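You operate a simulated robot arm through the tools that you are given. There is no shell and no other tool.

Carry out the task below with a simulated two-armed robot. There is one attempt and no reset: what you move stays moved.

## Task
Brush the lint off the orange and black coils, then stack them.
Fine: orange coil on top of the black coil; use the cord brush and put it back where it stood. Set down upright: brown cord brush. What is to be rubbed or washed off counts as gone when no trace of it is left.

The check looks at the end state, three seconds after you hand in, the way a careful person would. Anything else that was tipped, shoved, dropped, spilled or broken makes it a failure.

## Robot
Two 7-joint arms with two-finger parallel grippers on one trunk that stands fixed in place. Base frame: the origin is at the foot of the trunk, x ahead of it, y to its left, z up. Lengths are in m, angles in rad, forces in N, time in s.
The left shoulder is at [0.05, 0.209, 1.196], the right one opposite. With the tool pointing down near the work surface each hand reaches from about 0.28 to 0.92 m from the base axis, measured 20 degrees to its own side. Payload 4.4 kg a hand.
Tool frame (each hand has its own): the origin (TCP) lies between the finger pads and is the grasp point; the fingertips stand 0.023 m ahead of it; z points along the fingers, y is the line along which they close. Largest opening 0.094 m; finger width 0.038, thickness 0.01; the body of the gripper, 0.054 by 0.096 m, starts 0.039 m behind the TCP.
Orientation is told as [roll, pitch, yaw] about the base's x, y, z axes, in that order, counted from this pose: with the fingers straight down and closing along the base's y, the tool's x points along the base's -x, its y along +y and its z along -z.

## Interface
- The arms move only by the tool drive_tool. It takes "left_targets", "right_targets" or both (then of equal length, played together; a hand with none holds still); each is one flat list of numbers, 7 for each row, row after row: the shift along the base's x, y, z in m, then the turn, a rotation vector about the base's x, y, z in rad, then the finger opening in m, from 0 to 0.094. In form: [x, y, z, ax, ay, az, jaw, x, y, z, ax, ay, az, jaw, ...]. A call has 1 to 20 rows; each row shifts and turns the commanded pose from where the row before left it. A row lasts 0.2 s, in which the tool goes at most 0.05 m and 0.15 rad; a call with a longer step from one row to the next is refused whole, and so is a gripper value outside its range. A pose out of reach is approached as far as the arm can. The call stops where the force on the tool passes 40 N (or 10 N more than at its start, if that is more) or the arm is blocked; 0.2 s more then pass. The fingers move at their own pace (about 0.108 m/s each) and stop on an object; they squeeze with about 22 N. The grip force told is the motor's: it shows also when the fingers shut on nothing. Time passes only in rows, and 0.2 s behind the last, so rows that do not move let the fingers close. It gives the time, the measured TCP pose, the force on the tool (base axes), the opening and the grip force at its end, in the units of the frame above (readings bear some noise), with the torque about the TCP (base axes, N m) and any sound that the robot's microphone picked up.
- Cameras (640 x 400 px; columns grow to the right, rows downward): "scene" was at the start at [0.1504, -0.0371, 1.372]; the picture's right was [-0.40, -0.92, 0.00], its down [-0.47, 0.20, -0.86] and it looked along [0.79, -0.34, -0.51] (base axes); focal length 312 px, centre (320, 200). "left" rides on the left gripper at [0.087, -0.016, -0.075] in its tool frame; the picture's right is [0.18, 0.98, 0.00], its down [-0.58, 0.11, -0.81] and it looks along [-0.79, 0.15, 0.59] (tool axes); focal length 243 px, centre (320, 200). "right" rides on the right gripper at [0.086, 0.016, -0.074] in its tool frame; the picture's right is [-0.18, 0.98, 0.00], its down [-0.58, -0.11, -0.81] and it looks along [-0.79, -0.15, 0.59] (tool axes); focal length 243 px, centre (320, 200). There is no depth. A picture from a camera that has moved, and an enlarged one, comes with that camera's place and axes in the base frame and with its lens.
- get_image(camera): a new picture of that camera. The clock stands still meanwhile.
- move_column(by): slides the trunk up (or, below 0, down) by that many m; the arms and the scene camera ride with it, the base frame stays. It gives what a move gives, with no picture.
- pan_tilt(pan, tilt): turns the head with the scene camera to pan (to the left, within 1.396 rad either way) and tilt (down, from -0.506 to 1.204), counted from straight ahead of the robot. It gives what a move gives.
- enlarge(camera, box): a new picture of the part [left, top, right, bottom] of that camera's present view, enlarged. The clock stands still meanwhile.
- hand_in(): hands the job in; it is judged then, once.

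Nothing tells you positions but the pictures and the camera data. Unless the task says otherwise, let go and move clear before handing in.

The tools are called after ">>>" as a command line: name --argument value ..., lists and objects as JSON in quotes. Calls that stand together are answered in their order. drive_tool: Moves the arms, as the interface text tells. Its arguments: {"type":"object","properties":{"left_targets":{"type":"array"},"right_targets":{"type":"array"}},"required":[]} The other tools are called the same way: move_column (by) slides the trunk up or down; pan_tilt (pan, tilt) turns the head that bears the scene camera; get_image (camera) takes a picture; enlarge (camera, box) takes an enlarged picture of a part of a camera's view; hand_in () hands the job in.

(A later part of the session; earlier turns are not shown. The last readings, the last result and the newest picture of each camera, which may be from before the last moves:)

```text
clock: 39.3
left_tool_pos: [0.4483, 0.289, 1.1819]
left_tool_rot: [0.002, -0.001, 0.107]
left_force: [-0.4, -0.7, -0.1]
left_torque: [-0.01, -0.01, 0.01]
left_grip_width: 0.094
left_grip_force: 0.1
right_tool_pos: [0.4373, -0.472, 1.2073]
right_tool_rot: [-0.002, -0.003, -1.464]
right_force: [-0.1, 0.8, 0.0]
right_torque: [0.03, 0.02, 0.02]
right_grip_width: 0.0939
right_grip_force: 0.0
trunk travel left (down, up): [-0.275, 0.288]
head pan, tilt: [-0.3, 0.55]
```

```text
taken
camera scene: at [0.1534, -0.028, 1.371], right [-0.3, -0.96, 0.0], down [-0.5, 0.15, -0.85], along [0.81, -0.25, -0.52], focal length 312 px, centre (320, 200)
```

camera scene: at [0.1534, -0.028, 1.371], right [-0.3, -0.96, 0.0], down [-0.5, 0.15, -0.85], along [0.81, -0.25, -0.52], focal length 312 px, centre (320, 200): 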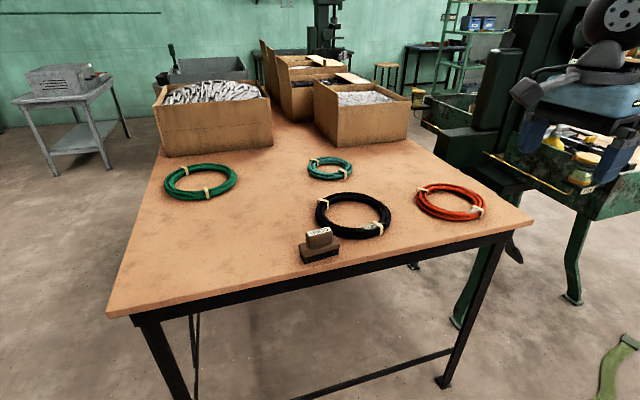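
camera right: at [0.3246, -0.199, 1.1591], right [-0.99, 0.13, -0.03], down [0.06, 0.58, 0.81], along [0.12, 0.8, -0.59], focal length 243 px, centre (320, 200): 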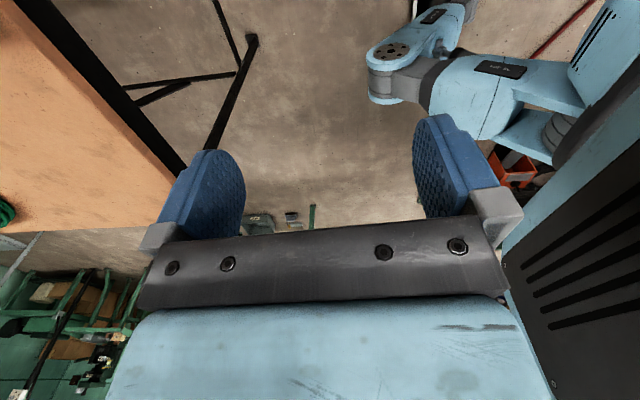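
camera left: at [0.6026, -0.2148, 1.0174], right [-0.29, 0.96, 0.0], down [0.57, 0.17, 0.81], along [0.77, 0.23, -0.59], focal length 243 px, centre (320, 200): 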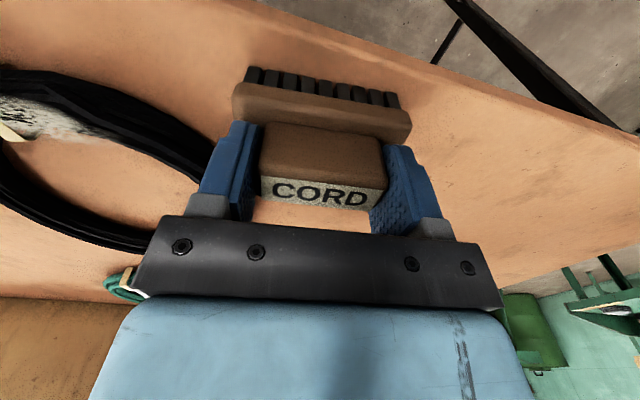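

>>> drive_tool --right_targets '[0.0316, 0.0215, -0.0184, 0, 0, 0, 0.094, 0.0316, 0.0215, -0.0184, 0, 0, 0, 0.094, 0.0316, 0.0215, -0.0184, 0, 0, 0, 0.094, 0.0316, 0.0215, -0.0184, 0, 0, 0, 0.094, 0.0316, 0.0215, -0.0184, 0, 0, 0, 0.094, 0.0316, 0.0215, -0.0184, 0, 0, 0, 0.094, 0.0316, 0.0215, -0.0184, 0, 0, 0, 0.094, 0.0316, 0.0215, -0.0184, 0, 0, 0, 0.094, 0, 0.03, 0, 0, 0, 0, 0.094, 0, 0.03, 0, 0, 0, 0, 0.094, 0, 0.03, 0, 0, 0, 0, 0.094, 0, 0.03, 0, 0, 0, 0, 0.094]'

>>> get_image --camera "scene"

>>> get_image --camera "right"

```text
clock: 41.9
left_tool_pos: [0.4471, 0.2887, 1.1827]
left_tool_rot: [0.0, -0.001, 0.107]
left_force: [0.2, 0.8, -0.7]
left_torque: [-0.02, 0.02, -0.01]
left_grip_width: 0.0939
left_grip_force: 0.1
right_tool_pos: [0.6516, -0.2173, 1.0744]
right_tool_rot: [0.002, -0.001, -1.463]
right_force: [-0.7, 0.2, -0.5]
right_torque: [0.01, 0.0, 0.03]
right_grip_width: 0.0941
right_grip_force: 0.0
right hand out of reach, approached as far as the arm can: row 9, 10, 11, 12
trunk travel left (down, up): [-0.275, 0.288]
head pan, tilt: [-0.3, 0.55]
```

```text
taken
camera scene: at [0.153, -0.0278, 1.371], right [-0.3, -0.96, 0.0], down [-0.5, 0.15, -0.85], along [0.81, -0.25, -0.52], focal length 312 px, centre (320, 200)
```

scene: 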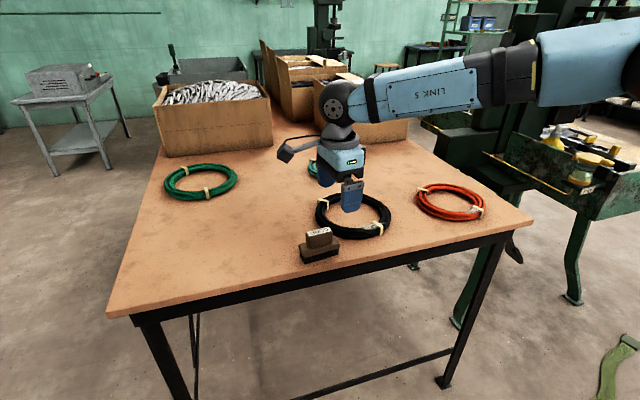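

```text
taken
camera right: at [0.6579, -0.1294, 1.1492], right [1.0, -0.08, 0.0], down [-0.05, -0.59, 0.81], along [-0.06, -0.8, -0.59], focal length 243 px, centre (320, 200)
```

right: 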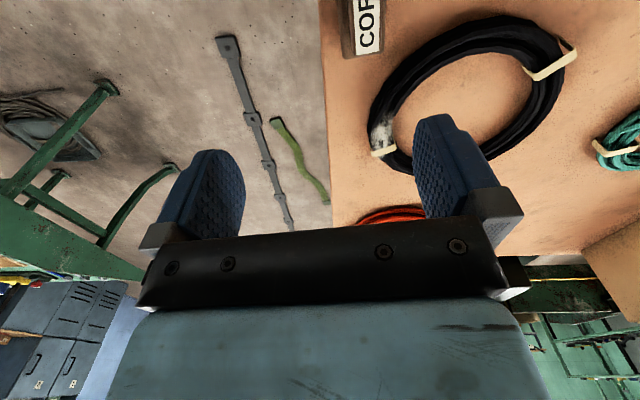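

The vertical reach falls a bit short, so I'll tilt the hand sideways, which keeps the pads parallel to the handle's long faces. Then I'll approach again.

>>> drive_tool --right_targets '[0, 0, 0, 0.129, 0.014, 0, 0.094, 0, 0, 0, 0.129, 0.014, 0, 0.094, 0, 0, 0, 0.129, 0.014, 0, 0.094, 0, 0, 0, 0.129, 0.014, 0, 0.094, 0.018, 0.01, 0, 0, 0, 0, 0.094, 0.018, 0.012, 0, 0, 0, 0, 0.094]'

>>> get_image --camera "scene"

>>> get_image --camera "right"

```text
clock: 43.3
left_tool_pos: [0.4479, 0.2879, 1.1809]
left_tool_rot: [0.0, -0.002, 0.107]
left_force: [0.4, -0.2, 0.2]
left_torque: [0.0, 0.01, -0.05]
left_grip_width: 0.094
left_grip_force: 0.0
right_tool_pos: [0.686, -0.1964, 1.0729]
right_tool_rot: [-0.001, 0.517, -1.464]
right_force: [-1.1, 0.2, -0.8]
right_torque: [-0.03, 0.02, 0.0]
right_grip_width: 0.0943
right_grip_force: 0.1
trunk travel left (down, up): [-0.275, 0.288]
head pan, tilt: [-0.3, 0.55]
```

```text
taken
camera scene: at [0.1537, -0.0281, 1.3709], right [-0.3, -0.96, 0.0], down [-0.5, 0.15, -0.85], along [0.81, -0.25, -0.52], focal length 312 px, centre (320, 200)
```

scene: 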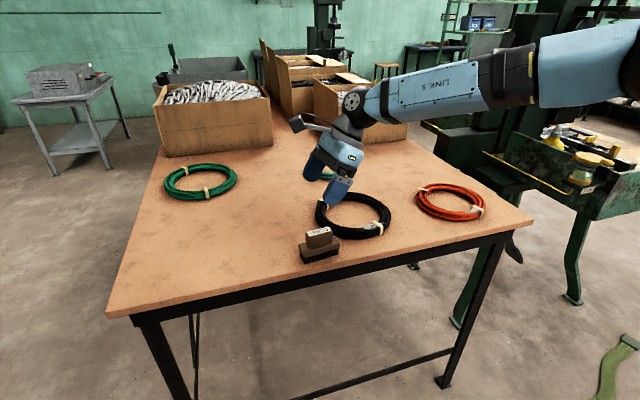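

```text
taken
camera right: at [0.6978, -0.1571, 1.1811], right [0.99, -0.05, -0.09], down [-0.01, -0.91, 0.41], along [-0.11, -0.41, -0.91], focal length 243 px, centre (320, 200)
```

right: 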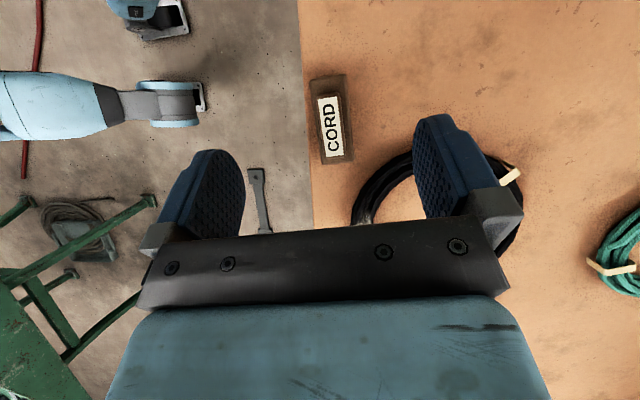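

The tilted pose reaches, and the brush label reads at (0.687, -0.188), as expected. I'll reduce the tilt a little and descend part way to check.

>>> drive_tool --right_targets '[0, 0, -0.03, -0.0995, -0.0107, 0, 0.094, 0, 0, -0.03, -0.0995, -0.0107, 0, 0.094, 0, 0, -0.029, 0, 0, 0, 0.094, 0, 0, 0, 0, 0, 0, 0.094]'

>>> get_image --camera "right"

>>> enlarge --camera "scene" --box '[250, 120, 400, 270]'

```text
clock: 44.3
left_tool_pos: [0.4471, 0.2889, 1.1818]
left_tool_rot: [0.001, 0.0, 0.107]
left_force: [0.2, -0.2, -0.1]
left_torque: [0.01, 0.0, -0.01]
left_grip_width: 0.0941
left_grip_force: 0.0
right_tool_pos: [0.6563, -0.224, 0.9986]
right_tool_rot: [-0.001, 0.316, -1.464]
right_force: [0.3, -0.7, 0.0]
right_torque: [-0.01, 0.0, -0.04]
right_grip_width: 0.0943
right_grip_force: 0.1
right hand out of reach, approached as far as the arm can: row 1, 2, 3
trunk travel left (down, up): [-0.275, 0.288]
head pan, tilt: [-0.3, 0.55]
```

```text
taken
camera right: at [0.6666, -0.1628, 1.0961], right [1.0, -0.07, -0.06], down [-0.02, -0.81, 0.59], along [-0.09, -0.58, -0.81], focal length 243 px, centre (320, 200)
```

right: 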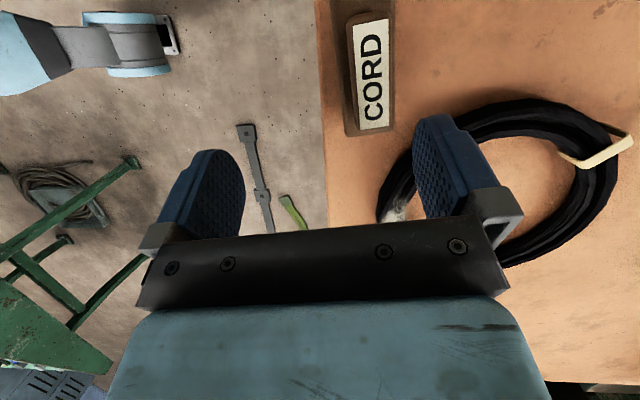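

```text
2.67 times, centred on (325, 195) of scene
camera zoom: at [0.1531, -0.0279, 1.371], right [-0.3, -0.96, 0.0], down [-0.5, 0.15, -0.85], along [0.81, -0.25, -0.52], focal length 832 px, centre (307, 213)
```

zoom: 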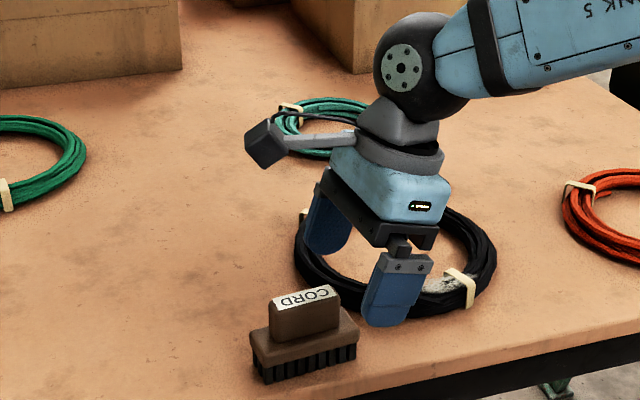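

The lower height tightens the limit. I'll raise the hand and lower the trunk so the arm works closer to shoulder height.

>>> drive_tool --right_targets '[0, -0.01, 0.04, 0.0995, 0.0107, 0, 0.094, 0, -0.01, 0.04, 0.0995, 0.0107, 0, 0.094, 0, 0, 0.04, 0, 0, 0, 0.094, 0, 0, 0.04, 0, 0, 0, 0.094]'

>>> move_column --by -0.14

>>> get_image --camera "scene"

```text
clock: 45.3
left_tool_pos: [0.4463, 0.2881, 1.1826]
left_tool_rot: [0.002, 0.0, 0.105]
left_force: [0.0, 0.4, 0.0]
left_torque: [-0.01, -0.03, 0.0]
left_grip_width: 0.094
left_grip_force: 0.1
right_tool_pos: [0.6561, -0.2429, 1.1574]
right_tool_rot: [-0.002, 0.518, -1.461]
right_force: [0.3, 0.4, -0.1]
right_torque: [0.03, -0.04, -0.03]
right_grip_width: 0.0939
right_grip_force: 0.1
trunk travel left (down, up): [-0.275, 0.288]
head pan, tilt: [-0.3, 0.55]
```

```text
clock: 47.0
left_tool_pos: [0.4481, 0.2877, 1.042]
left_tool_rot: [0.0, 0.001, 0.106]
left_force: [1.2, -0.3, 0.7]
left_torque: [0.01, -0.03, 0.01]
left_grip_width: 0.0942
left_grip_force: 0.2
right_tool_pos: [0.6591, -0.2443, 1.0172]
right_tool_rot: [-0.001, 0.516, -1.462]
right_force: [0.3, -0.3, -0.1]
right_torque: [0.03, 0.01, 0.01]
right_grip_width: 0.0938
right_grip_force: 0.0
trunk travel left (down, up): [-0.135, 0.428]
head pan, tilt: [-0.3, 0.55]
```

```text
taken
camera scene: at [0.1531, -0.0281, 1.2311], right [-0.3, -0.96, 0.0], down [-0.5, 0.15, -0.85], along [0.81, -0.25, -0.52], focal length 312 px, centre (320, 200)
```

scene: 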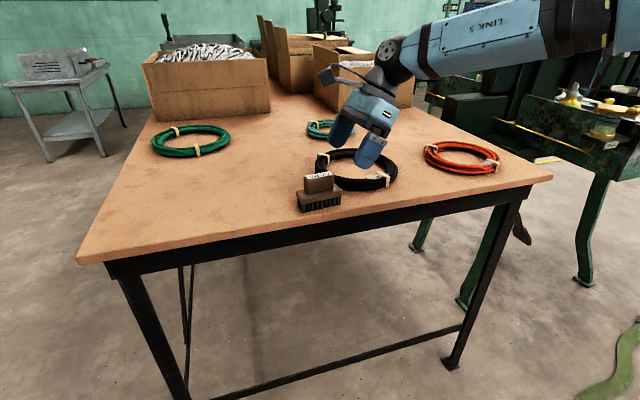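

>>> drive_tool --right_targets '[0.014, 0.024, 0, 0, 0, 0, 0.094, 0.014, 0.024, 0, 0, 0, 0, 0.094, 0, 0, -0.016, 0, 0, 0, 0.094, 0, 0, -0.016, 0, 0, 0, 0.094, 0, 0, 0, 0, 0, 0, 0.094]'

>>> get_image --camera "right"

>>> enlarge --camera "scene" --box '[260, 80, 420, 230]'

```text
clock: 48.2
left_tool_pos: [0.4472, 0.2885, 1.0414]
left_tool_rot: [0.001, 0.002, 0.106]
left_force: [-0.2, 0.5, 0.3]
left_torque: [-0.04, -0.03, -0.01]
left_grip_width: 0.0943
left_grip_force: 0.1
right_tool_pos: [0.6861, -0.1939, 0.9845]
right_tool_rot: [-0.002, 0.516, -1.464]
right_force: [-0.3, -0.3, -0.3]
right_torque: [0.02, -0.01, 0.0]
right_grip_width: 0.0938
right_grip_force: 0.0
trunk travel left (down, up): [-0.135, 0.428]
head pan, tilt: [-0.3, 0.55]
```

```text
taken
camera right: at [0.6978, -0.1551, 1.092], right [0.99, -0.05, -0.09], down [-0.01, -0.91, 0.41], along [-0.11, -0.41, -0.91], focal length 243 px, centre (320, 200)
```

right: 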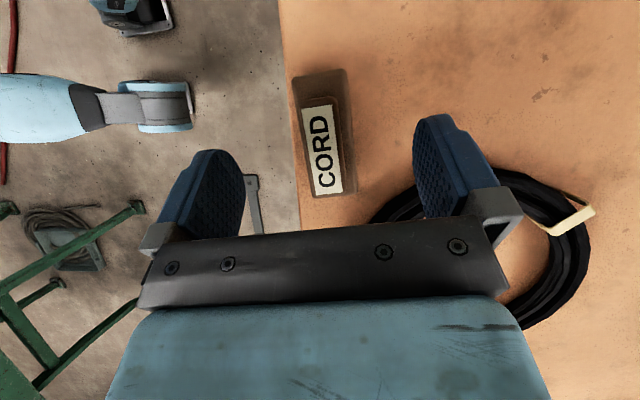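

```text
2.67 times, centred on (340, 155) of scene
camera zoom: at [0.1532, -0.0279, 1.231], right [-0.3, -0.96, 0.0], down [-0.5, 0.15, -0.85], along [0.81, -0.25, -0.52], focal length 832 px, centre (267, 320)
```

zoom: 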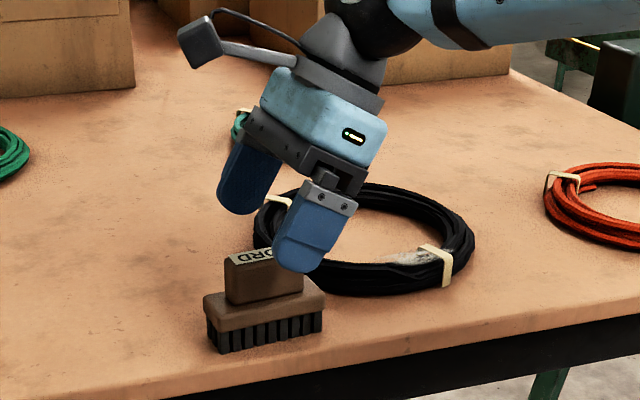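

Reach works now and the fingers straddle the handle. I'll descend the last bit and close.

>>> drive_tool --right_targets '[0.001, -0.001, -0.018, 0, 0, 0, 0.094, 0, 0, -0.018, 0, 0, 0, 0.094, 0, 0, 0, 0, 0, 0, 0.06, 0, 0, 0, 0, 0, 0, 0.04, 0, 0, 0, 0, 0, 0, 0.03, 0, 0, 0, 0, 0, 0, 0.01, 0, 0, 0, 0, 0, 0, 0.01]'

>>> get_image --camera "right"

>>> enlarge --camera "scene" --box '[260, 80, 420, 230]'

```text
clock: 49.8
left_tool_pos: [0.4482, 0.2873, 1.0417]
left_tool_rot: [0.0, 0.0, 0.106]
left_force: [-0.5, -0.6, 0.5]
left_torque: [0.03, 0.0, -0.03]
left_grip_width: 0.0941
left_grip_force: 0.1
right_tool_pos: [0.6877, -0.1945, 0.9475]
right_tool_rot: [-0.002, 0.517, -1.462]
right_force: [-0.2, 0.5, -0.2]
right_torque: [0.03, -0.03, -0.01]
right_grip_width: 0.0219
right_grip_force: 21.9
trunk travel left (down, up): [-0.135, 0.428]
head pan, tilt: [-0.3, 0.55]
```

```text
taken
camera right: at [0.6999, -0.1546, 1.0557], right [0.99, -0.05, -0.09], down [-0.01, -0.91, 0.41], along [-0.11, -0.41, -0.91], focal length 243 px, centre (320, 200)
```

right: 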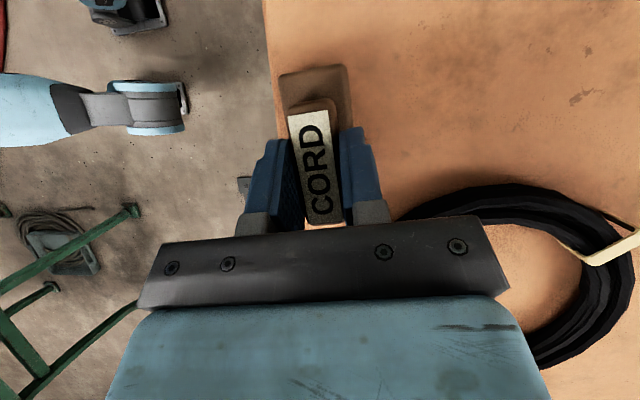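

```text
2.67 times, centred on (340, 155) of scene
camera zoom: at [0.1535, -0.0281, 1.2309], right [-0.3, -0.96, 0.0], down [-0.5, 0.15, -0.85], along [0.81, -0.25, -0.52], focal length 832 px, centre (267, 320)
```

zoom: 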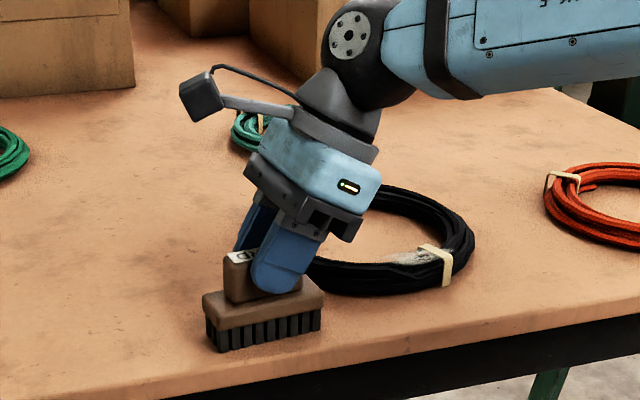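

The brush is held (handle 22 mm thick). I'll lift it and carry it over the lint on the black coil.

>>> drive_tool --right_targets '[0, 0, 0.03, 0, 0, 0, 0.01, 0, 0, 0.042, 0, 0, 0, 0.01, 0.0102, -0.038, 0, 0, 0, 0, 0.01, 0.0102, -0.038, 0, 0, 0, 0, 0.01, 0.0102, -0.038, 0, 0, 0, 0, 0.01, 0.0102, -0.038, 0, 0, 0, 0, 0.01, 0, 0, -0.03, 0, 0, 0, 0.01, 0, 0, 0, 0, 0, 0, 0.01]'

>>> get_image --camera "right"

>>> enlarge --camera "scene" --box '[300, 90, 440, 210]'

```text
clock: 51.6
left_tool_pos: [0.448, 0.2876, 1.0427]
left_tool_rot: [0.0, -0.001, 0.106]
left_force: [-0.3, -1.1, 0.3]
left_torque: [-0.03, -0.01, 0.0]
left_grip_width: 0.0938
left_grip_force: 0.1
right_tool_pos: [0.7281, -0.3506, 0.9922]
right_tool_rot: [-0.003, 0.515, -1.463]
right_force: [0.3, -0.3, -2.2]
right_torque: [-0.01, 0.01, -0.01]
right_grip_width: 0.0218
right_grip_force: 22.1
trunk travel left (down, up): [-0.135, 0.428]
head pan, tilt: [-0.3, 0.55]
```

```text
taken
camera right: at [0.7406, -0.3104, 1.0995], right [0.99, -0.05, -0.09], down [-0.01, -0.91, 0.41], along [-0.11, -0.41, -0.91], focal length 243 px, centre (320, 200)
```

right: 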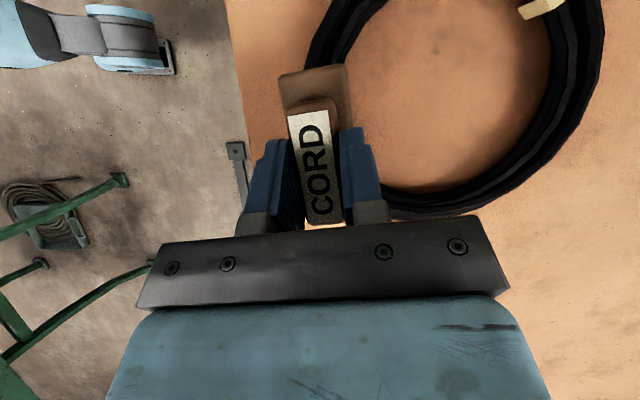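

```text
3.33 times, centred on (370, 150) of scene
camera zoom: at [0.1531, -0.028, 1.2311], right [-0.3, -0.96, 0.0], down [-0.5, 0.15, -0.85], along [0.81, -0.25, -0.52], focal length 1040 px, centre (153, 367)
```

zoom: 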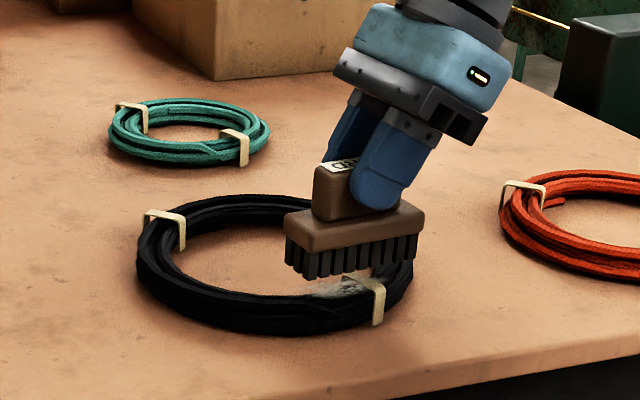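

The brush is just above the lint. I'll lower it in small steps, watching the force.

>>> drive_tool --right_targets '[0, 0.003, -0.004, 0, 0, 0, 0.01, 0, 0, -0.004, 0, 0, 0, 0.01, 0, 0, 0, 0, 0, 0, 0.01]'

>>> enlarge --camera "scene" --box '[310, 120, 430, 210]'

```text
clock: 52.4
left_tool_pos: [0.4481, 0.288, 1.0416]
left_tool_rot: [-0.001, 0.0, 0.106]
left_force: [-0.5, 0.3, -1.0]
left_torque: [0.02, -0.01, 0.0]
left_grip_width: 0.094
left_grip_force: 0.0
right_tool_pos: [0.7281, -0.3471, 0.9827]
right_tool_rot: [-0.001, 0.519, -1.462]
right_force: [0.3, 0.1, -1.7]
right_torque: [-0.02, -0.03, -0.01]
right_grip_width: 0.0219
right_grip_force: 21.8
trunk travel left (down, up): [-0.135, 0.428]
head pan, tilt: [-0.3, 0.55]
```

```text
4.44 times, centred on (370, 165) of scene
camera zoom: at [0.1534, -0.028, 1.231], right [-0.3, -0.96, 0.0], down [-0.5, 0.15, -0.85], along [0.81, -0.25, -0.52], focal length 1387 px, centre (98, 356)
```

zoom: 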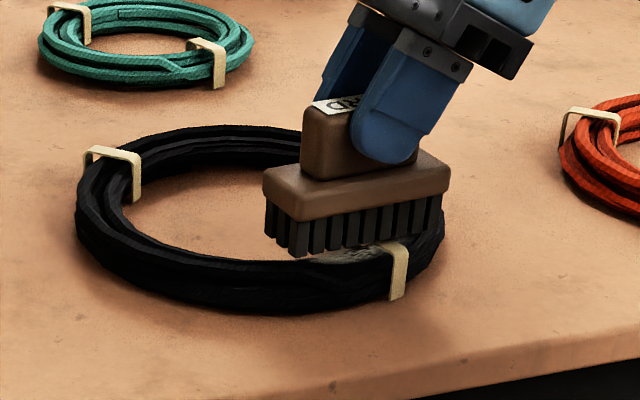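

>>> drive_tool --right_targets '[-0.003, 0, -0.003, 0, 0, 0, 0.01, 0, 0, -0.003, 0, 0, 0, 0.01]'

>>> drive_tool --right_targets '[0, 0, -0.002, 0, 0, 0, 0.01, 0, 0, -0.001, 0, 0, 0, 0.01]'

>>> enlarge --camera "scene" --box '[310, 120, 430, 210]'

```text
clock: 53.0
left_tool_pos: [0.4477, 0.2873, 1.041]
left_tool_rot: [-0.002, 0.001, 0.105]
left_force: [-0.2, -0.3, 0.6]
left_torque: [0.01, -0.01, -0.02]
left_grip_width: 0.0937
left_grip_force: 0.0
right_tool_pos: [0.7239, -0.3457, 0.9764]
right_tool_rot: [-0.004, 0.517, -1.463]
right_force: [0.0, -0.1, -1.4]
right_torque: [0.0, 0.02, 0.0]
right_grip_width: 0.0219
right_grip_force: 21.8
trunk travel left (down, up): [-0.135, 0.428]
head pan, tilt: [-0.3, 0.55]
```

```text
clock: 53.6
left_tool_pos: [0.4469, 0.2874, 1.0433]
left_tool_rot: [-0.001, 0.001, 0.107]
left_force: [0.8, 0.0, -0.5]
left_torque: [-0.04, 0.0, 0.0]
left_grip_width: 0.0939
left_grip_force: 0.0
right_tool_pos: [0.7246, -0.3461, 0.9763]
right_tool_rot: [-0.001, 0.518, -1.46]
right_force: [0.7, -3.4, 6.9]
right_torque: [-0.18, -0.08, -0.01]
right_grip_width: 0.0222
right_grip_force: 21.8
trunk travel left (down, up): [-0.135, 0.428]
head pan, tilt: [-0.3, 0.55]
```

```text
4.44 times, centred on (370, 165) of scene
camera zoom: at [0.1527, -0.028, 1.2312], right [-0.3, -0.96, 0.0], down [-0.5, 0.15, -0.85], along [0.81, -0.25, -0.52], focal length 1387 px, centre (98, 356)
```

zoom: 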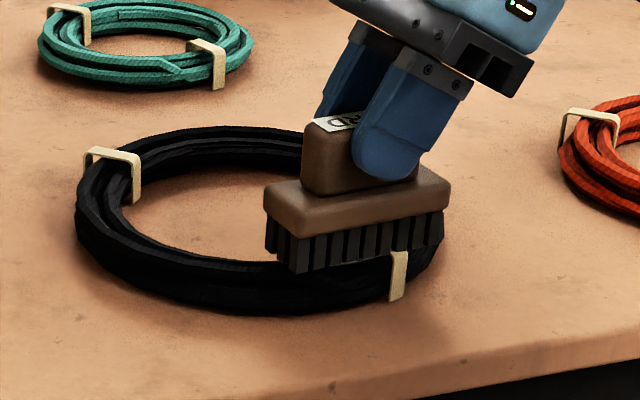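

Contact is at about 8 N. I'll stroke back and forth over the lint.

>>> drive_tool --right_targets '[0.012, 0, 0, 0, 0, 0, 0.01, -0.012, 0, 0, 0, 0, 0, 0.01, -0.01, 0, 0, 0, 0, 0, 0.01, 0.01, 0, 0, 0, 0, 0, 0.01, 0.012, 0, 0, 0, 0, 0, 0.01, -0.012, 0, 0, 0, 0, 0, 0.01, -0.01, 0, 0, 0, 0, 0, 0.01, 0.01, 0, 0, 0, 0, 0, 0.01]'

>>> drive_tool --right_targets '[0, 0, 0.025, 0, 0, 0, 0.01, 0, 0.03, 0.025, 0, 0, 0, 0.01, 0.02, 0.04, 0.02, 0, 0, 0, 0.01]'

>>> enlarge --camera "scene" --box '[310, 120, 430, 210]'

```text
clock: 55.4
left_tool_pos: [0.4461, 0.2877, 1.0414]
left_tool_rot: [-0.002, -0.001, 0.106]
left_force: [-0.3, 0.0, 0.1]
left_torque: [0.03, -0.01, 0.01]
left_grip_width: 0.094
left_grip_force: 0.1
right_tool_pos: [0.7259, -0.3471, 0.976]
right_tool_rot: [-0.002, 0.517, -1.464]
right_force: [-1.4, -0.5, 4.7]
right_torque: [0.19, 0.02, 0.07]
right_grip_width: 0.022
right_grip_force: 22.0
trunk travel left (down, up): [-0.135, 0.428]
head pan, tilt: [-0.3, 0.55]
```

```text
clock: 56.2
left_tool_pos: [0.4487, 0.288, 1.0413]
left_tool_rot: [-0.001, 0.003, 0.105]
left_force: [-0.5, 0.5, -0.5]
left_torque: [0.0, 0.03, 0.0]
left_grip_width: 0.0939
left_grip_force: 0.0
right_tool_pos: [0.7491, -0.2754, 1.0423]
right_tool_rot: [-0.004, 0.519, -1.465]
right_force: [0.7, -0.7, -1.3]
right_torque: [-0.01, 0.0, 0.01]
right_grip_width: 0.022
right_grip_force: 22.4
trunk travel left (down, up): [-0.135, 0.428]
head pan, tilt: [-0.3, 0.55]
```

```text
4.44 times, centred on (370, 165) of scene
camera zoom: at [0.1548, -0.0286, 1.2306], right [-0.3, -0.96, 0.0], down [-0.5, 0.16, -0.85], along [0.81, -0.25, -0.52], focal length 1387 px, centre (98, 356)
```

zoom: 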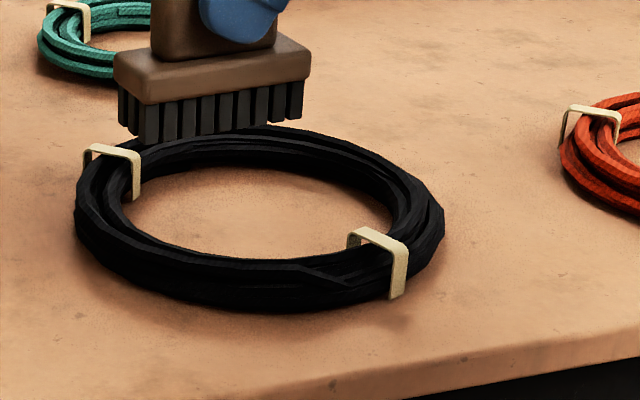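

>>> enlarge --camera "scene" --box '[360, 150, 400, 180]'

>>> get_image --camera "right"

>>> get_image --camera "scene"

```text
13.33 times, centred on (380, 165) of scene
camera zoom: at [0.1548, -0.0286, 1.2306], right [-0.3, -0.96, 0.0], down [-0.5, 0.16, -0.85], along [0.81, -0.25, -0.52], focal length 4162 px, centre (-480, 667)
```

zoom: 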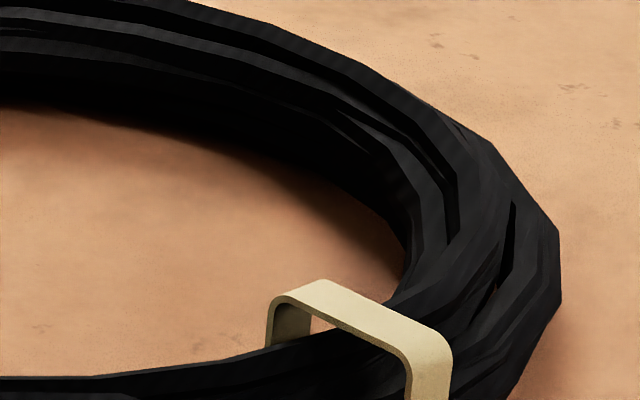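

```text
taken
camera right: at [0.7618, -0.2346, 1.1503], right [0.99, -0.05, -0.09], down [-0.01, -0.91, 0.41], along [-0.11, -0.41, -0.91], focal length 243 px, centre (320, 200)
```

right: 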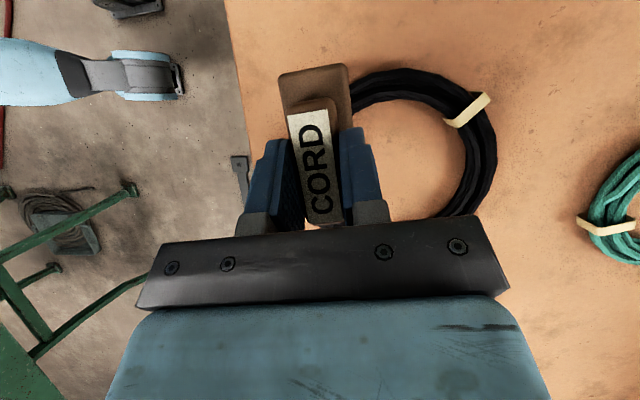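

```text
taken
camera scene: at [0.1548, -0.0286, 1.2306], right [-0.3, -0.96, 0.0], down [-0.5, 0.16, -0.85], along [0.81, -0.25, -0.52], focal length 312 px, centre (320, 200)
```

scene: 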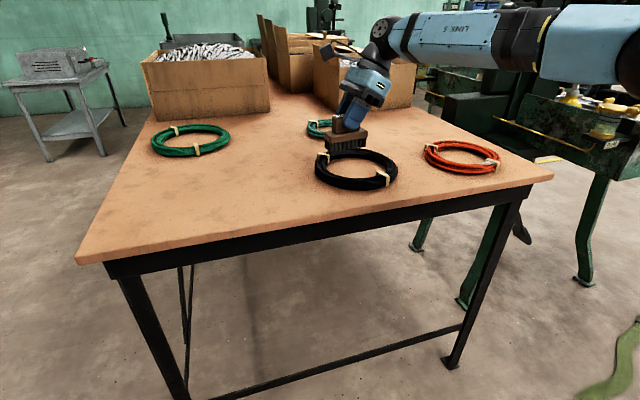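

The black coil looks clean. Next I'll carry the brush to the orange coil's lint near (0.712, -0.645).

>>> drive_tool --right_targets '[-0.0041, -0.0417, 0, 0, 0, 0, 0.01, -0.0041, -0.0417, 0, 0, 0, 0, 0.01, -0.0041, -0.0417, 0, 0, 0, 0, 0.01, -0.0041, -0.0417, 0, 0, 0, 0, 0.01, -0.0041, -0.0417, 0, 0, 0, 0, 0.01, -0.0041, -0.0417, 0, 0, 0, 0, 0.01, -0.0041, -0.0417, 0, 0, 0, 0, 0.01, -0.0041, -0.0417, 0, 0, 0, 0, 0.01, -0.0041, -0.0417, 0, 0, 0, 0, 0.01]'

>>> pan_tilt --pan -0.65 --tilt 0.55

>>> get_image --camera "scene"

>>> get_image --camera "right"

```text
clock: 58.2
left_tool_pos: [0.4492, 0.2893, 1.0404]
left_tool_rot: [0.0, 0.002, 0.106]
left_force: [0.6, -0.2, -0.1]
left_torque: [-0.04, 0.0, -0.01]
left_grip_width: 0.0939
left_grip_force: 0.0
right_tool_pos: [0.7071, -0.6514, 1.0412]
right_tool_rot: [-0.002, 0.517, -1.461]
right_force: [0.4, -0.7, -1.1]
right_torque: [0.01, -0.01, -0.02]
right_grip_width: 0.0218
right_grip_force: 22.0
trunk travel left (down, up): [-0.135, 0.428]
head pan, tilt: [-0.3, 0.55]
```

```text
clock: 59.0
left_tool_pos: [0.4479, 0.2873, 1.0418]
left_tool_rot: [0.001, 0.0, 0.105]
left_force: [-0.2, -0.3, -0.7]
left_torque: [0.04, -0.01, -0.04]
left_grip_width: 0.094
left_grip_force: 0.0
right_tool_pos: [0.7068, -0.6527, 1.0399]
right_tool_rot: [-0.002, 0.518, -1.463]
right_force: [-0.2, -0.9, 0.1]
right_torque: [-0.05, 0.03, 0.03]
right_grip_width: 0.0217
right_grip_force: 22.1
trunk travel left (down, up): [-0.135, 0.428]
head pan, tilt: [-0.649, 0.55]
```

```text
taken
camera scene: at [0.1394, -0.0558, 1.2309], right [-0.6, -0.8, 0.0], down [-0.42, 0.32, -0.85], along [0.68, -0.52, -0.52], focal length 312 px, centre (320, 200)
```

scene: 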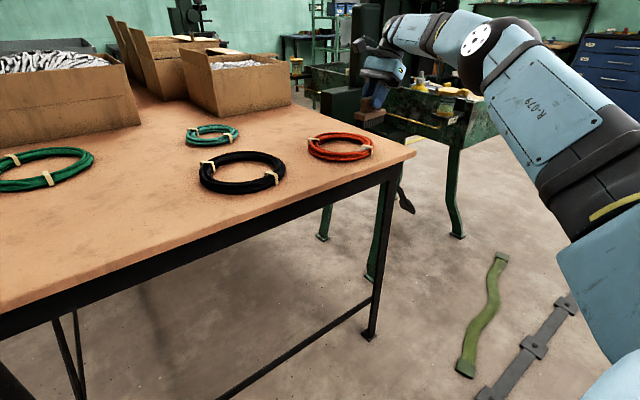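

```text
taken
camera right: at [0.719, -0.6126, 1.1482], right [0.99, -0.05, -0.09], down [-0.01, -0.91, 0.41], along [-0.11, -0.41, -0.91], focal length 243 px, centre (320, 200)
```

right: 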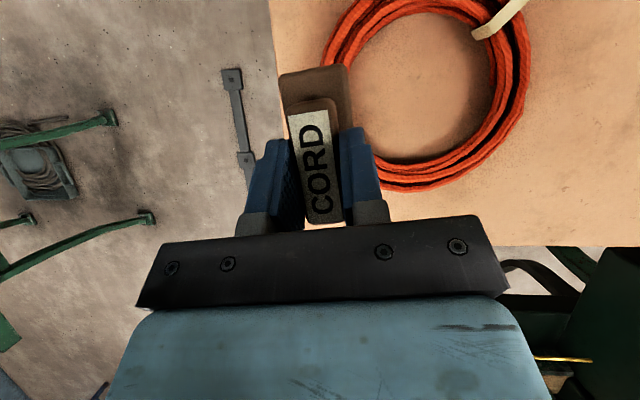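

>>> enlarge --camera "scene" --box '[295, 80, 415, 170]'

```text
4.44 times, centred on (355, 125) of scene
camera zoom: at [0.1394, -0.0558, 1.2309], right [-0.6, -0.8, 0.0], down [-0.42, 0.32, -0.85], along [0.68, -0.52, -0.52], focal length 1387 px, centre (164, 533)
```

zoom: 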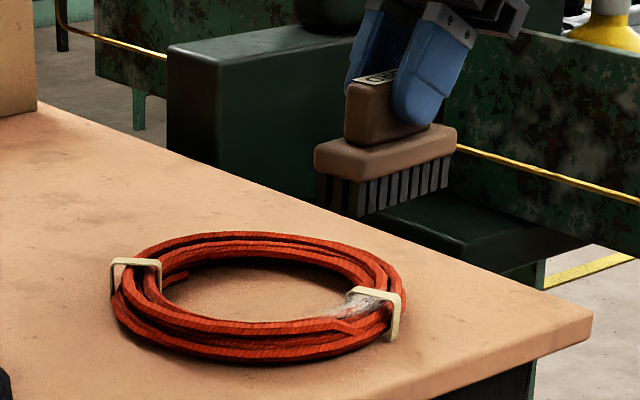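

>>> drive_tool --right_targets '[0.007, 0.005, -0.02, 0, 0, 0, 0.01, 0, 0, -0.02, 0, 0, 0, 0.01, 0, 0, -0.014, 0, 0, 0, 0.01, 0, 0, 0, 0, 0, 0, 0.01]'

>>> enlarge --camera "scene" --box '[295, 80, 415, 170]'

>>> get_image --camera "right"

```text
clock: 60.0
left_tool_pos: [0.4478, 0.2869, 1.041]
left_tool_rot: [0.0, 0.002, 0.107]
left_force: [-0.6, -0.2, -0.5]
left_torque: [0.03, 0.03, 0.02]
left_grip_width: 0.0939
left_grip_force: 0.0
right_tool_pos: [0.7101, -0.6429, 0.9883]
right_tool_rot: [-0.001, 0.517, -1.463]
right_force: [-0.1, -0.2, -1.9]
right_torque: [-0.03, 0.02, 0.05]
right_grip_width: 0.0219
right_grip_force: 22.1
right hand out of reach, approached as far as the arm can: row 3
trunk travel left (down, up): [-0.135, 0.428]
head pan, tilt: [-0.649, 0.55]
```

```text
4.44 times, centred on (355, 125) of scene
camera zoom: at [0.1391, -0.056, 1.231], right [-0.6, -0.8, 0.0], down [-0.42, 0.32, -0.85], along [0.68, -0.52, -0.52], focal length 1387 px, centre (164, 533)
```

zoom: 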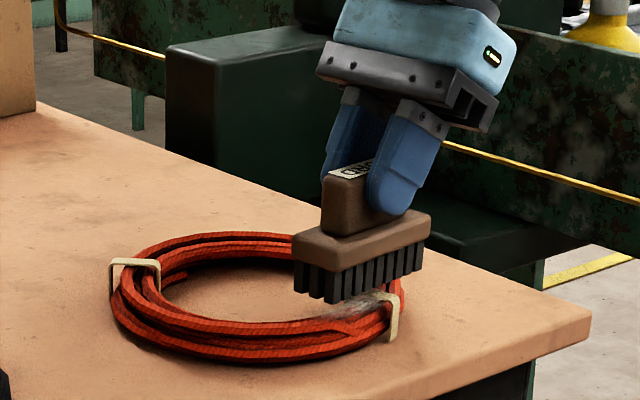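

```text
taken
camera right: at [0.7229, -0.6032, 1.0964], right [0.99, -0.05, -0.09], down [-0.01, -0.91, 0.41], along [-0.11, -0.41, -0.91], focal length 243 px, centre (320, 200)
```

right: 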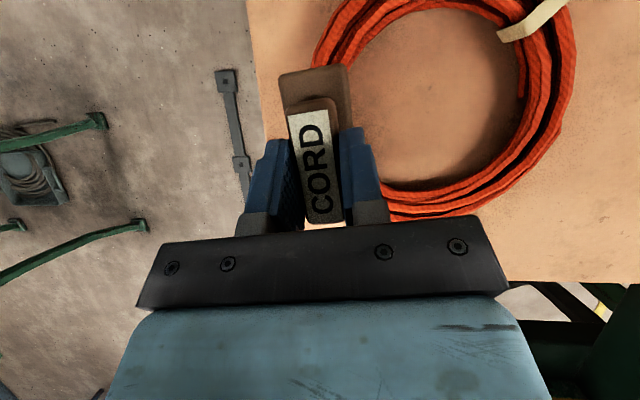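

The tilt pushes the wrist too far out here. I'll yaw the hand with the brush so the wrist comes nearer the robot, then lower it.

>>> drive_tool --right_targets '[0, 0, 0.005, 0, 0, -0.14, 0.01, 0, 0, 0, 0, 0, -0.14, 0.01, 0, 0, 0, 0, 0, -0.14, 0.01, 0.003, -0.002, -0.006, 0, 0, 0, 0.01, 0, 0, -0.004, 0, 0, 0, 0.01]'

>>> enlarge --camera "scene" --box '[295, 80, 415, 170]'

```text
clock: 61.2
left_tool_pos: [0.4482, 0.2866, 1.0424]
left_tool_rot: [-0.001, 0.0, 0.108]
left_force: [0.0, 0.0, -0.9]
left_torque: [0.0, 0.0, -0.03]
left_grip_width: 0.0941
left_grip_force: 0.2
right_tool_pos: [0.7144, -0.6451, 0.9846]
right_tool_rot: [-0.001, 0.518, -1.883]
right_force: [-0.1, 0.4, -1.2]
right_torque: [0.01, 0.04, -0.01]
right_grip_width: 0.0219
right_grip_force: 22.3
trunk travel left (down, up): [-0.135, 0.428]
head pan, tilt: [-0.649, 0.55]
```

```text
4.44 times, centred on (355, 125) of scene
camera zoom: at [0.139, -0.0558, 1.231], right [-0.6, -0.8, 0.0], down [-0.42, 0.32, -0.85], along [0.68, -0.52, -0.52], focal length 1387 px, centre (164, 533)
```

zoom: 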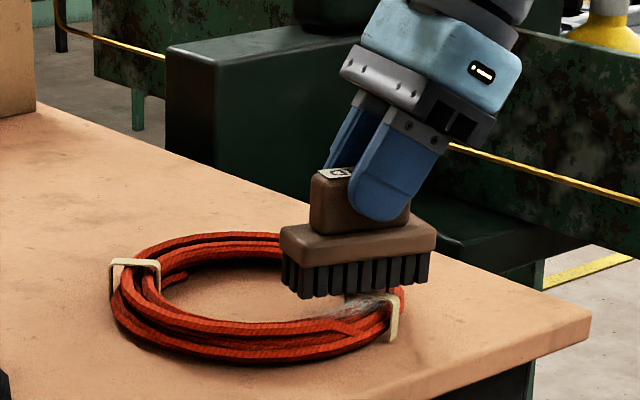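

>>> drive_tool --right_targets '[-0.004, 0.003, -0.004, 0, 0, 0, 0.01, 0, 0, -0.003, 0, 0, 0, 0.01]'

>>> drive_tool --right_targets '[0, 0, -0.002, 0, 0, 0, 0.01, 0, 0, -0.001, 0, 0, 0, 0.01]'

>>> enlarge --camera "scene" --box '[295, 80, 415, 170]'

```text
clock: 61.8
left_tool_pos: [0.448, 0.2878, 1.0418]
left_tool_rot: [-0.001, -0.001, 0.106]
left_force: [-0.3, -1.0, 0.6]
left_torque: [-0.02, 0.02, 0.02]
left_grip_width: 0.0941
left_grip_force: 0.0
right_tool_pos: [0.7112, -0.641, 0.9776]
right_tool_rot: [-0.002, 0.517, -1.885]
right_force: [0.0, 0.3, -1.1]
right_torque: [0.01, -0.01, 0.0]
right_grip_width: 0.0222
right_grip_force: 22.2
trunk travel left (down, up): [-0.135, 0.428]
head pan, tilt: [-0.649, 0.55]
```

```text
clock: 62.4
left_tool_pos: [0.4472, 0.2883, 1.0417]
left_tool_rot: [0.001, 0.0, 0.106]
left_force: [-0.7, -0.2, -1.0]
left_torque: [0.03, 0.02, 0.01]
left_grip_width: 0.0938
left_grip_force: 0.0
right_tool_pos: [0.7102, -0.6413, 0.9769]
right_tool_rot: [0.001, 0.518, -1.883]
right_force: [2.7, 0.0, 3.3]
right_torque: [-0.16, -0.16, 0.1]
right_grip_width: 0.0219
right_grip_force: 22.1
trunk travel left (down, up): [-0.135, 0.428]
head pan, tilt: [-0.649, 0.55]
```

```text
4.44 times, centred on (355, 125) of scene
camera zoom: at [0.139, -0.0555, 1.2311], right [-0.6, -0.8, 0.0], down [-0.42, 0.32, -0.85], along [0.68, -0.52, -0.52], focal length 1387 px, centre (164, 533)
```

zoom: 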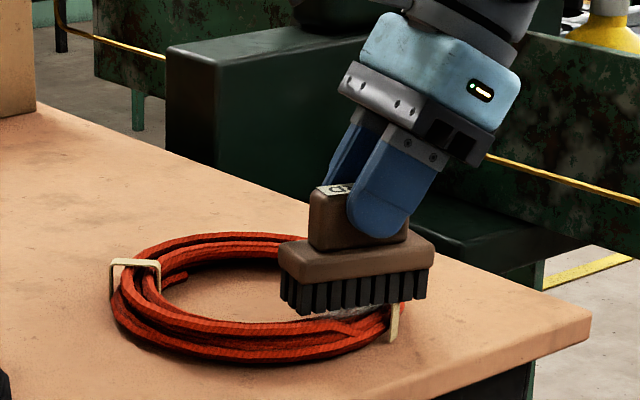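

>>> drive_tool --right_targets '[-0.01, 0, -0.001, 0, 0, 0, 0.01, 0.012, 0, 0, 0, 0, 0, 0.01, 0.01, 0, 0, 0, 0, 0, 0.01, -0.012, 0, 0, 0, 0, 0, 0.01, -0.012, 0, 0, 0, 0, 0, 0.01, 0.012, 0, 0, 0, 0, 0, 0.01, 0.01, 0, 0, 0, 0, 0, 0.01, -0.01, 0, 0, 0, 0, 0, 0.01]'

>>> drive_tool --right_targets '[0, 0, 0.03, 0, 0, 0, 0.01, -0.02, 0.04, 0.02, 0, 0, 0, 0.01, -0.02, 0.04, 0.01, 0, 0, 0, 0.01]'

>>> enlarge --camera "scene" --box '[295, 80, 415, 170]'

>>> enlarge --camera "scene" --box '[350, 133, 390, 163]'

>>> get_image --camera "right"

```text
clock: 64.2
left_tool_pos: [0.4475, 0.2882, 1.0419]
left_tool_rot: [-0.001, 0.001, 0.108]
left_force: [0.4, -0.2, 0.5]
left_torque: [0.0, 0.03, 0.04]
left_grip_width: 0.0939
left_grip_force: 0.2
right_tool_pos: [0.71, -0.6422, 0.977]
right_tool_rot: [0.0, 0.518, -1.882]
right_force: [-1.1, 1.5, 7.6]
right_torque: [-0.11, 0.14, 0.0]
right_grip_width: 0.0216
right_grip_force: 22.3
trunk travel left (down, up): [-0.135, 0.428]
head pan, tilt: [-0.649, 0.55]
```

```text
clock: 65.0
left_tool_pos: [0.4471, 0.2887, 1.042]
left_tool_rot: [-0.002, 0.002, 0.105]
left_force: [-0.5, 0.1, 0.4]
left_torque: [0.0, -0.03, -0.02]
left_grip_width: 0.094
left_grip_force: 0.1
right_tool_pos: [0.6708, -0.5644, 1.0356]
right_tool_rot: [-0.002, 0.517, -1.883]
right_force: [-0.4, -0.3, -0.7]
right_torque: [0.01, 0.02, -0.01]
right_grip_width: 0.0218
right_grip_force: 21.8
trunk travel left (down, up): [-0.135, 0.428]
head pan, tilt: [-0.649, 0.55]
```

```text
4.44 times, centred on (355, 125) of scene
camera zoom: at [0.1386, -0.0555, 1.2311], right [-0.6, -0.8, 0.0], down [-0.42, 0.32, -0.85], along [0.68, -0.52, -0.52], focal length 1387 px, centre (164, 533)
```

zoom: 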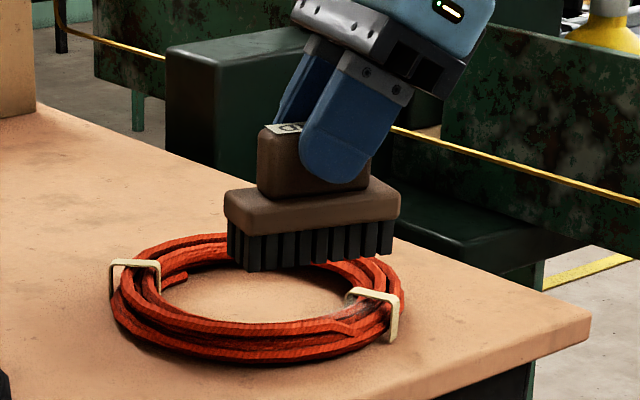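

```text
13.33 times, centred on (370, 148) of scene
camera zoom: at [0.1386, -0.0555, 1.2311], right [-0.6, -0.8, 0.0], down [-0.42, 0.32, -0.85], along [0.68, -0.52, -0.52], focal length 4162 px, centre (-347, 893)
```

zoom: 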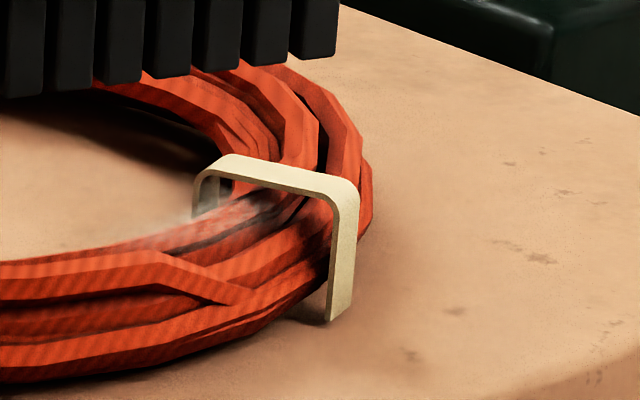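

```text
taken
camera right: at [0.6977, -0.5323, 1.1421], right [0.89, -0.45, -0.09], down [-0.38, -0.83, 0.41], along [-0.26, -0.33, -0.91], focal length 243 px, centre (320, 200)
```

right: 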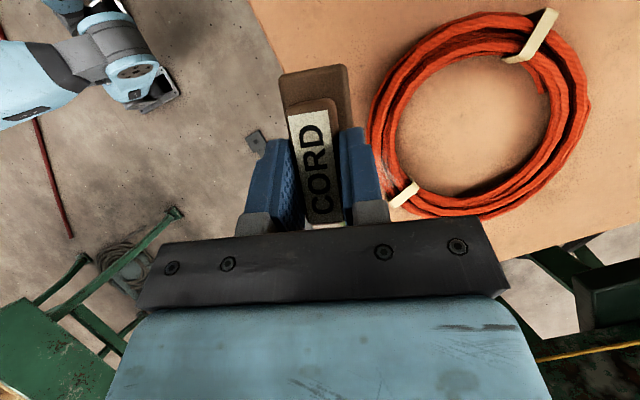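

Most of the orange lint is gone, but a faint trace remains at the inner side by the band. I'll go back and stroke slightly further right and inward.

>>> drive_tool --right_targets '[0.02, -0.042, -0.01, 0, 0, 0, 0.01, 0.023, -0.043, -0.015, 0, 0, 0, 0.01, 0, 0, -0.02, 0, 0, 0, 0.01, 0, 0, -0.011, 0, 0, 0, 0.01, 0, 0, -0.003, 0, 0, 0, 0.01]'

>>> enlarge --camera "scene" --box '[295, 80, 415, 170]'

```text
refused: row 2 steps farther than a row can; nothing moved
```

```text
4.44 times, centred on (355, 125) of scene
camera zoom: at [0.1386, -0.0555, 1.2311], right [-0.6, -0.8, 0.0], down [-0.42, 0.32, -0.85], along [0.68, -0.52, -0.52], focal length 1387 px, centre (164, 533)
```

zoom: 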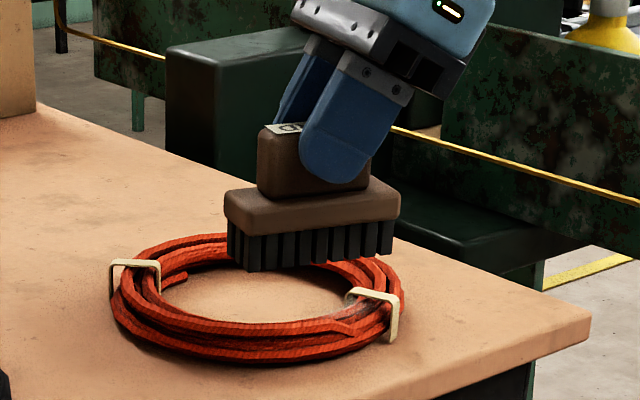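

>>> drive_tool --right_targets '[0.02, -0.042, 0, 0, 0, 0, 0.01, 0.023, -0.043, 0, 0, 0, 0, 0.01, 0, 0, -0.025, 0, 0, 0, 0.01, 0, 0, -0.02, 0, 0, 0, 0.01, 0, 0, -0.011, 0, 0, 0, 0.01, 0, 0, -0.003, 0, 0, 0, 0.01]'

>>> enlarge --camera "scene" --box '[295, 80, 415, 170]'

```text
clock: 66.4
left_tool_pos: [0.4473, 0.2878, 1.0417]
left_tool_rot: [0.0, 0.0, 0.108]
left_force: [-0.4, 0.4, -0.1]
left_torque: [0.03, 0.04, 0.0]
left_grip_width: 0.0939
left_grip_force: 0.1
right_tool_pos: [0.7142, -0.647, 0.9768]
right_tool_rot: [0.001, 0.519, -1.882]
right_force: [1.2, -5.1, 8.9]
right_torque: [-0.43, 0.04, 0.08]
right_grip_width: 0.0218
right_grip_force: 22.1
trunk travel left (down, up): [-0.135, 0.428]
head pan, tilt: [-0.649, 0.55]
```

```text
4.44 times, centred on (355, 125) of scene
camera zoom: at [0.1383, -0.0554, 1.2314], right [-0.6, -0.8, 0.0], down [-0.42, 0.32, -0.85], along [0.68, -0.52, -0.52], focal length 1387 px, centre (164, 533)
```

zoom: 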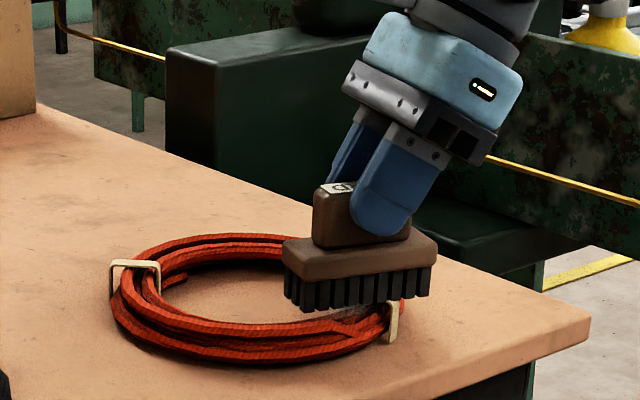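

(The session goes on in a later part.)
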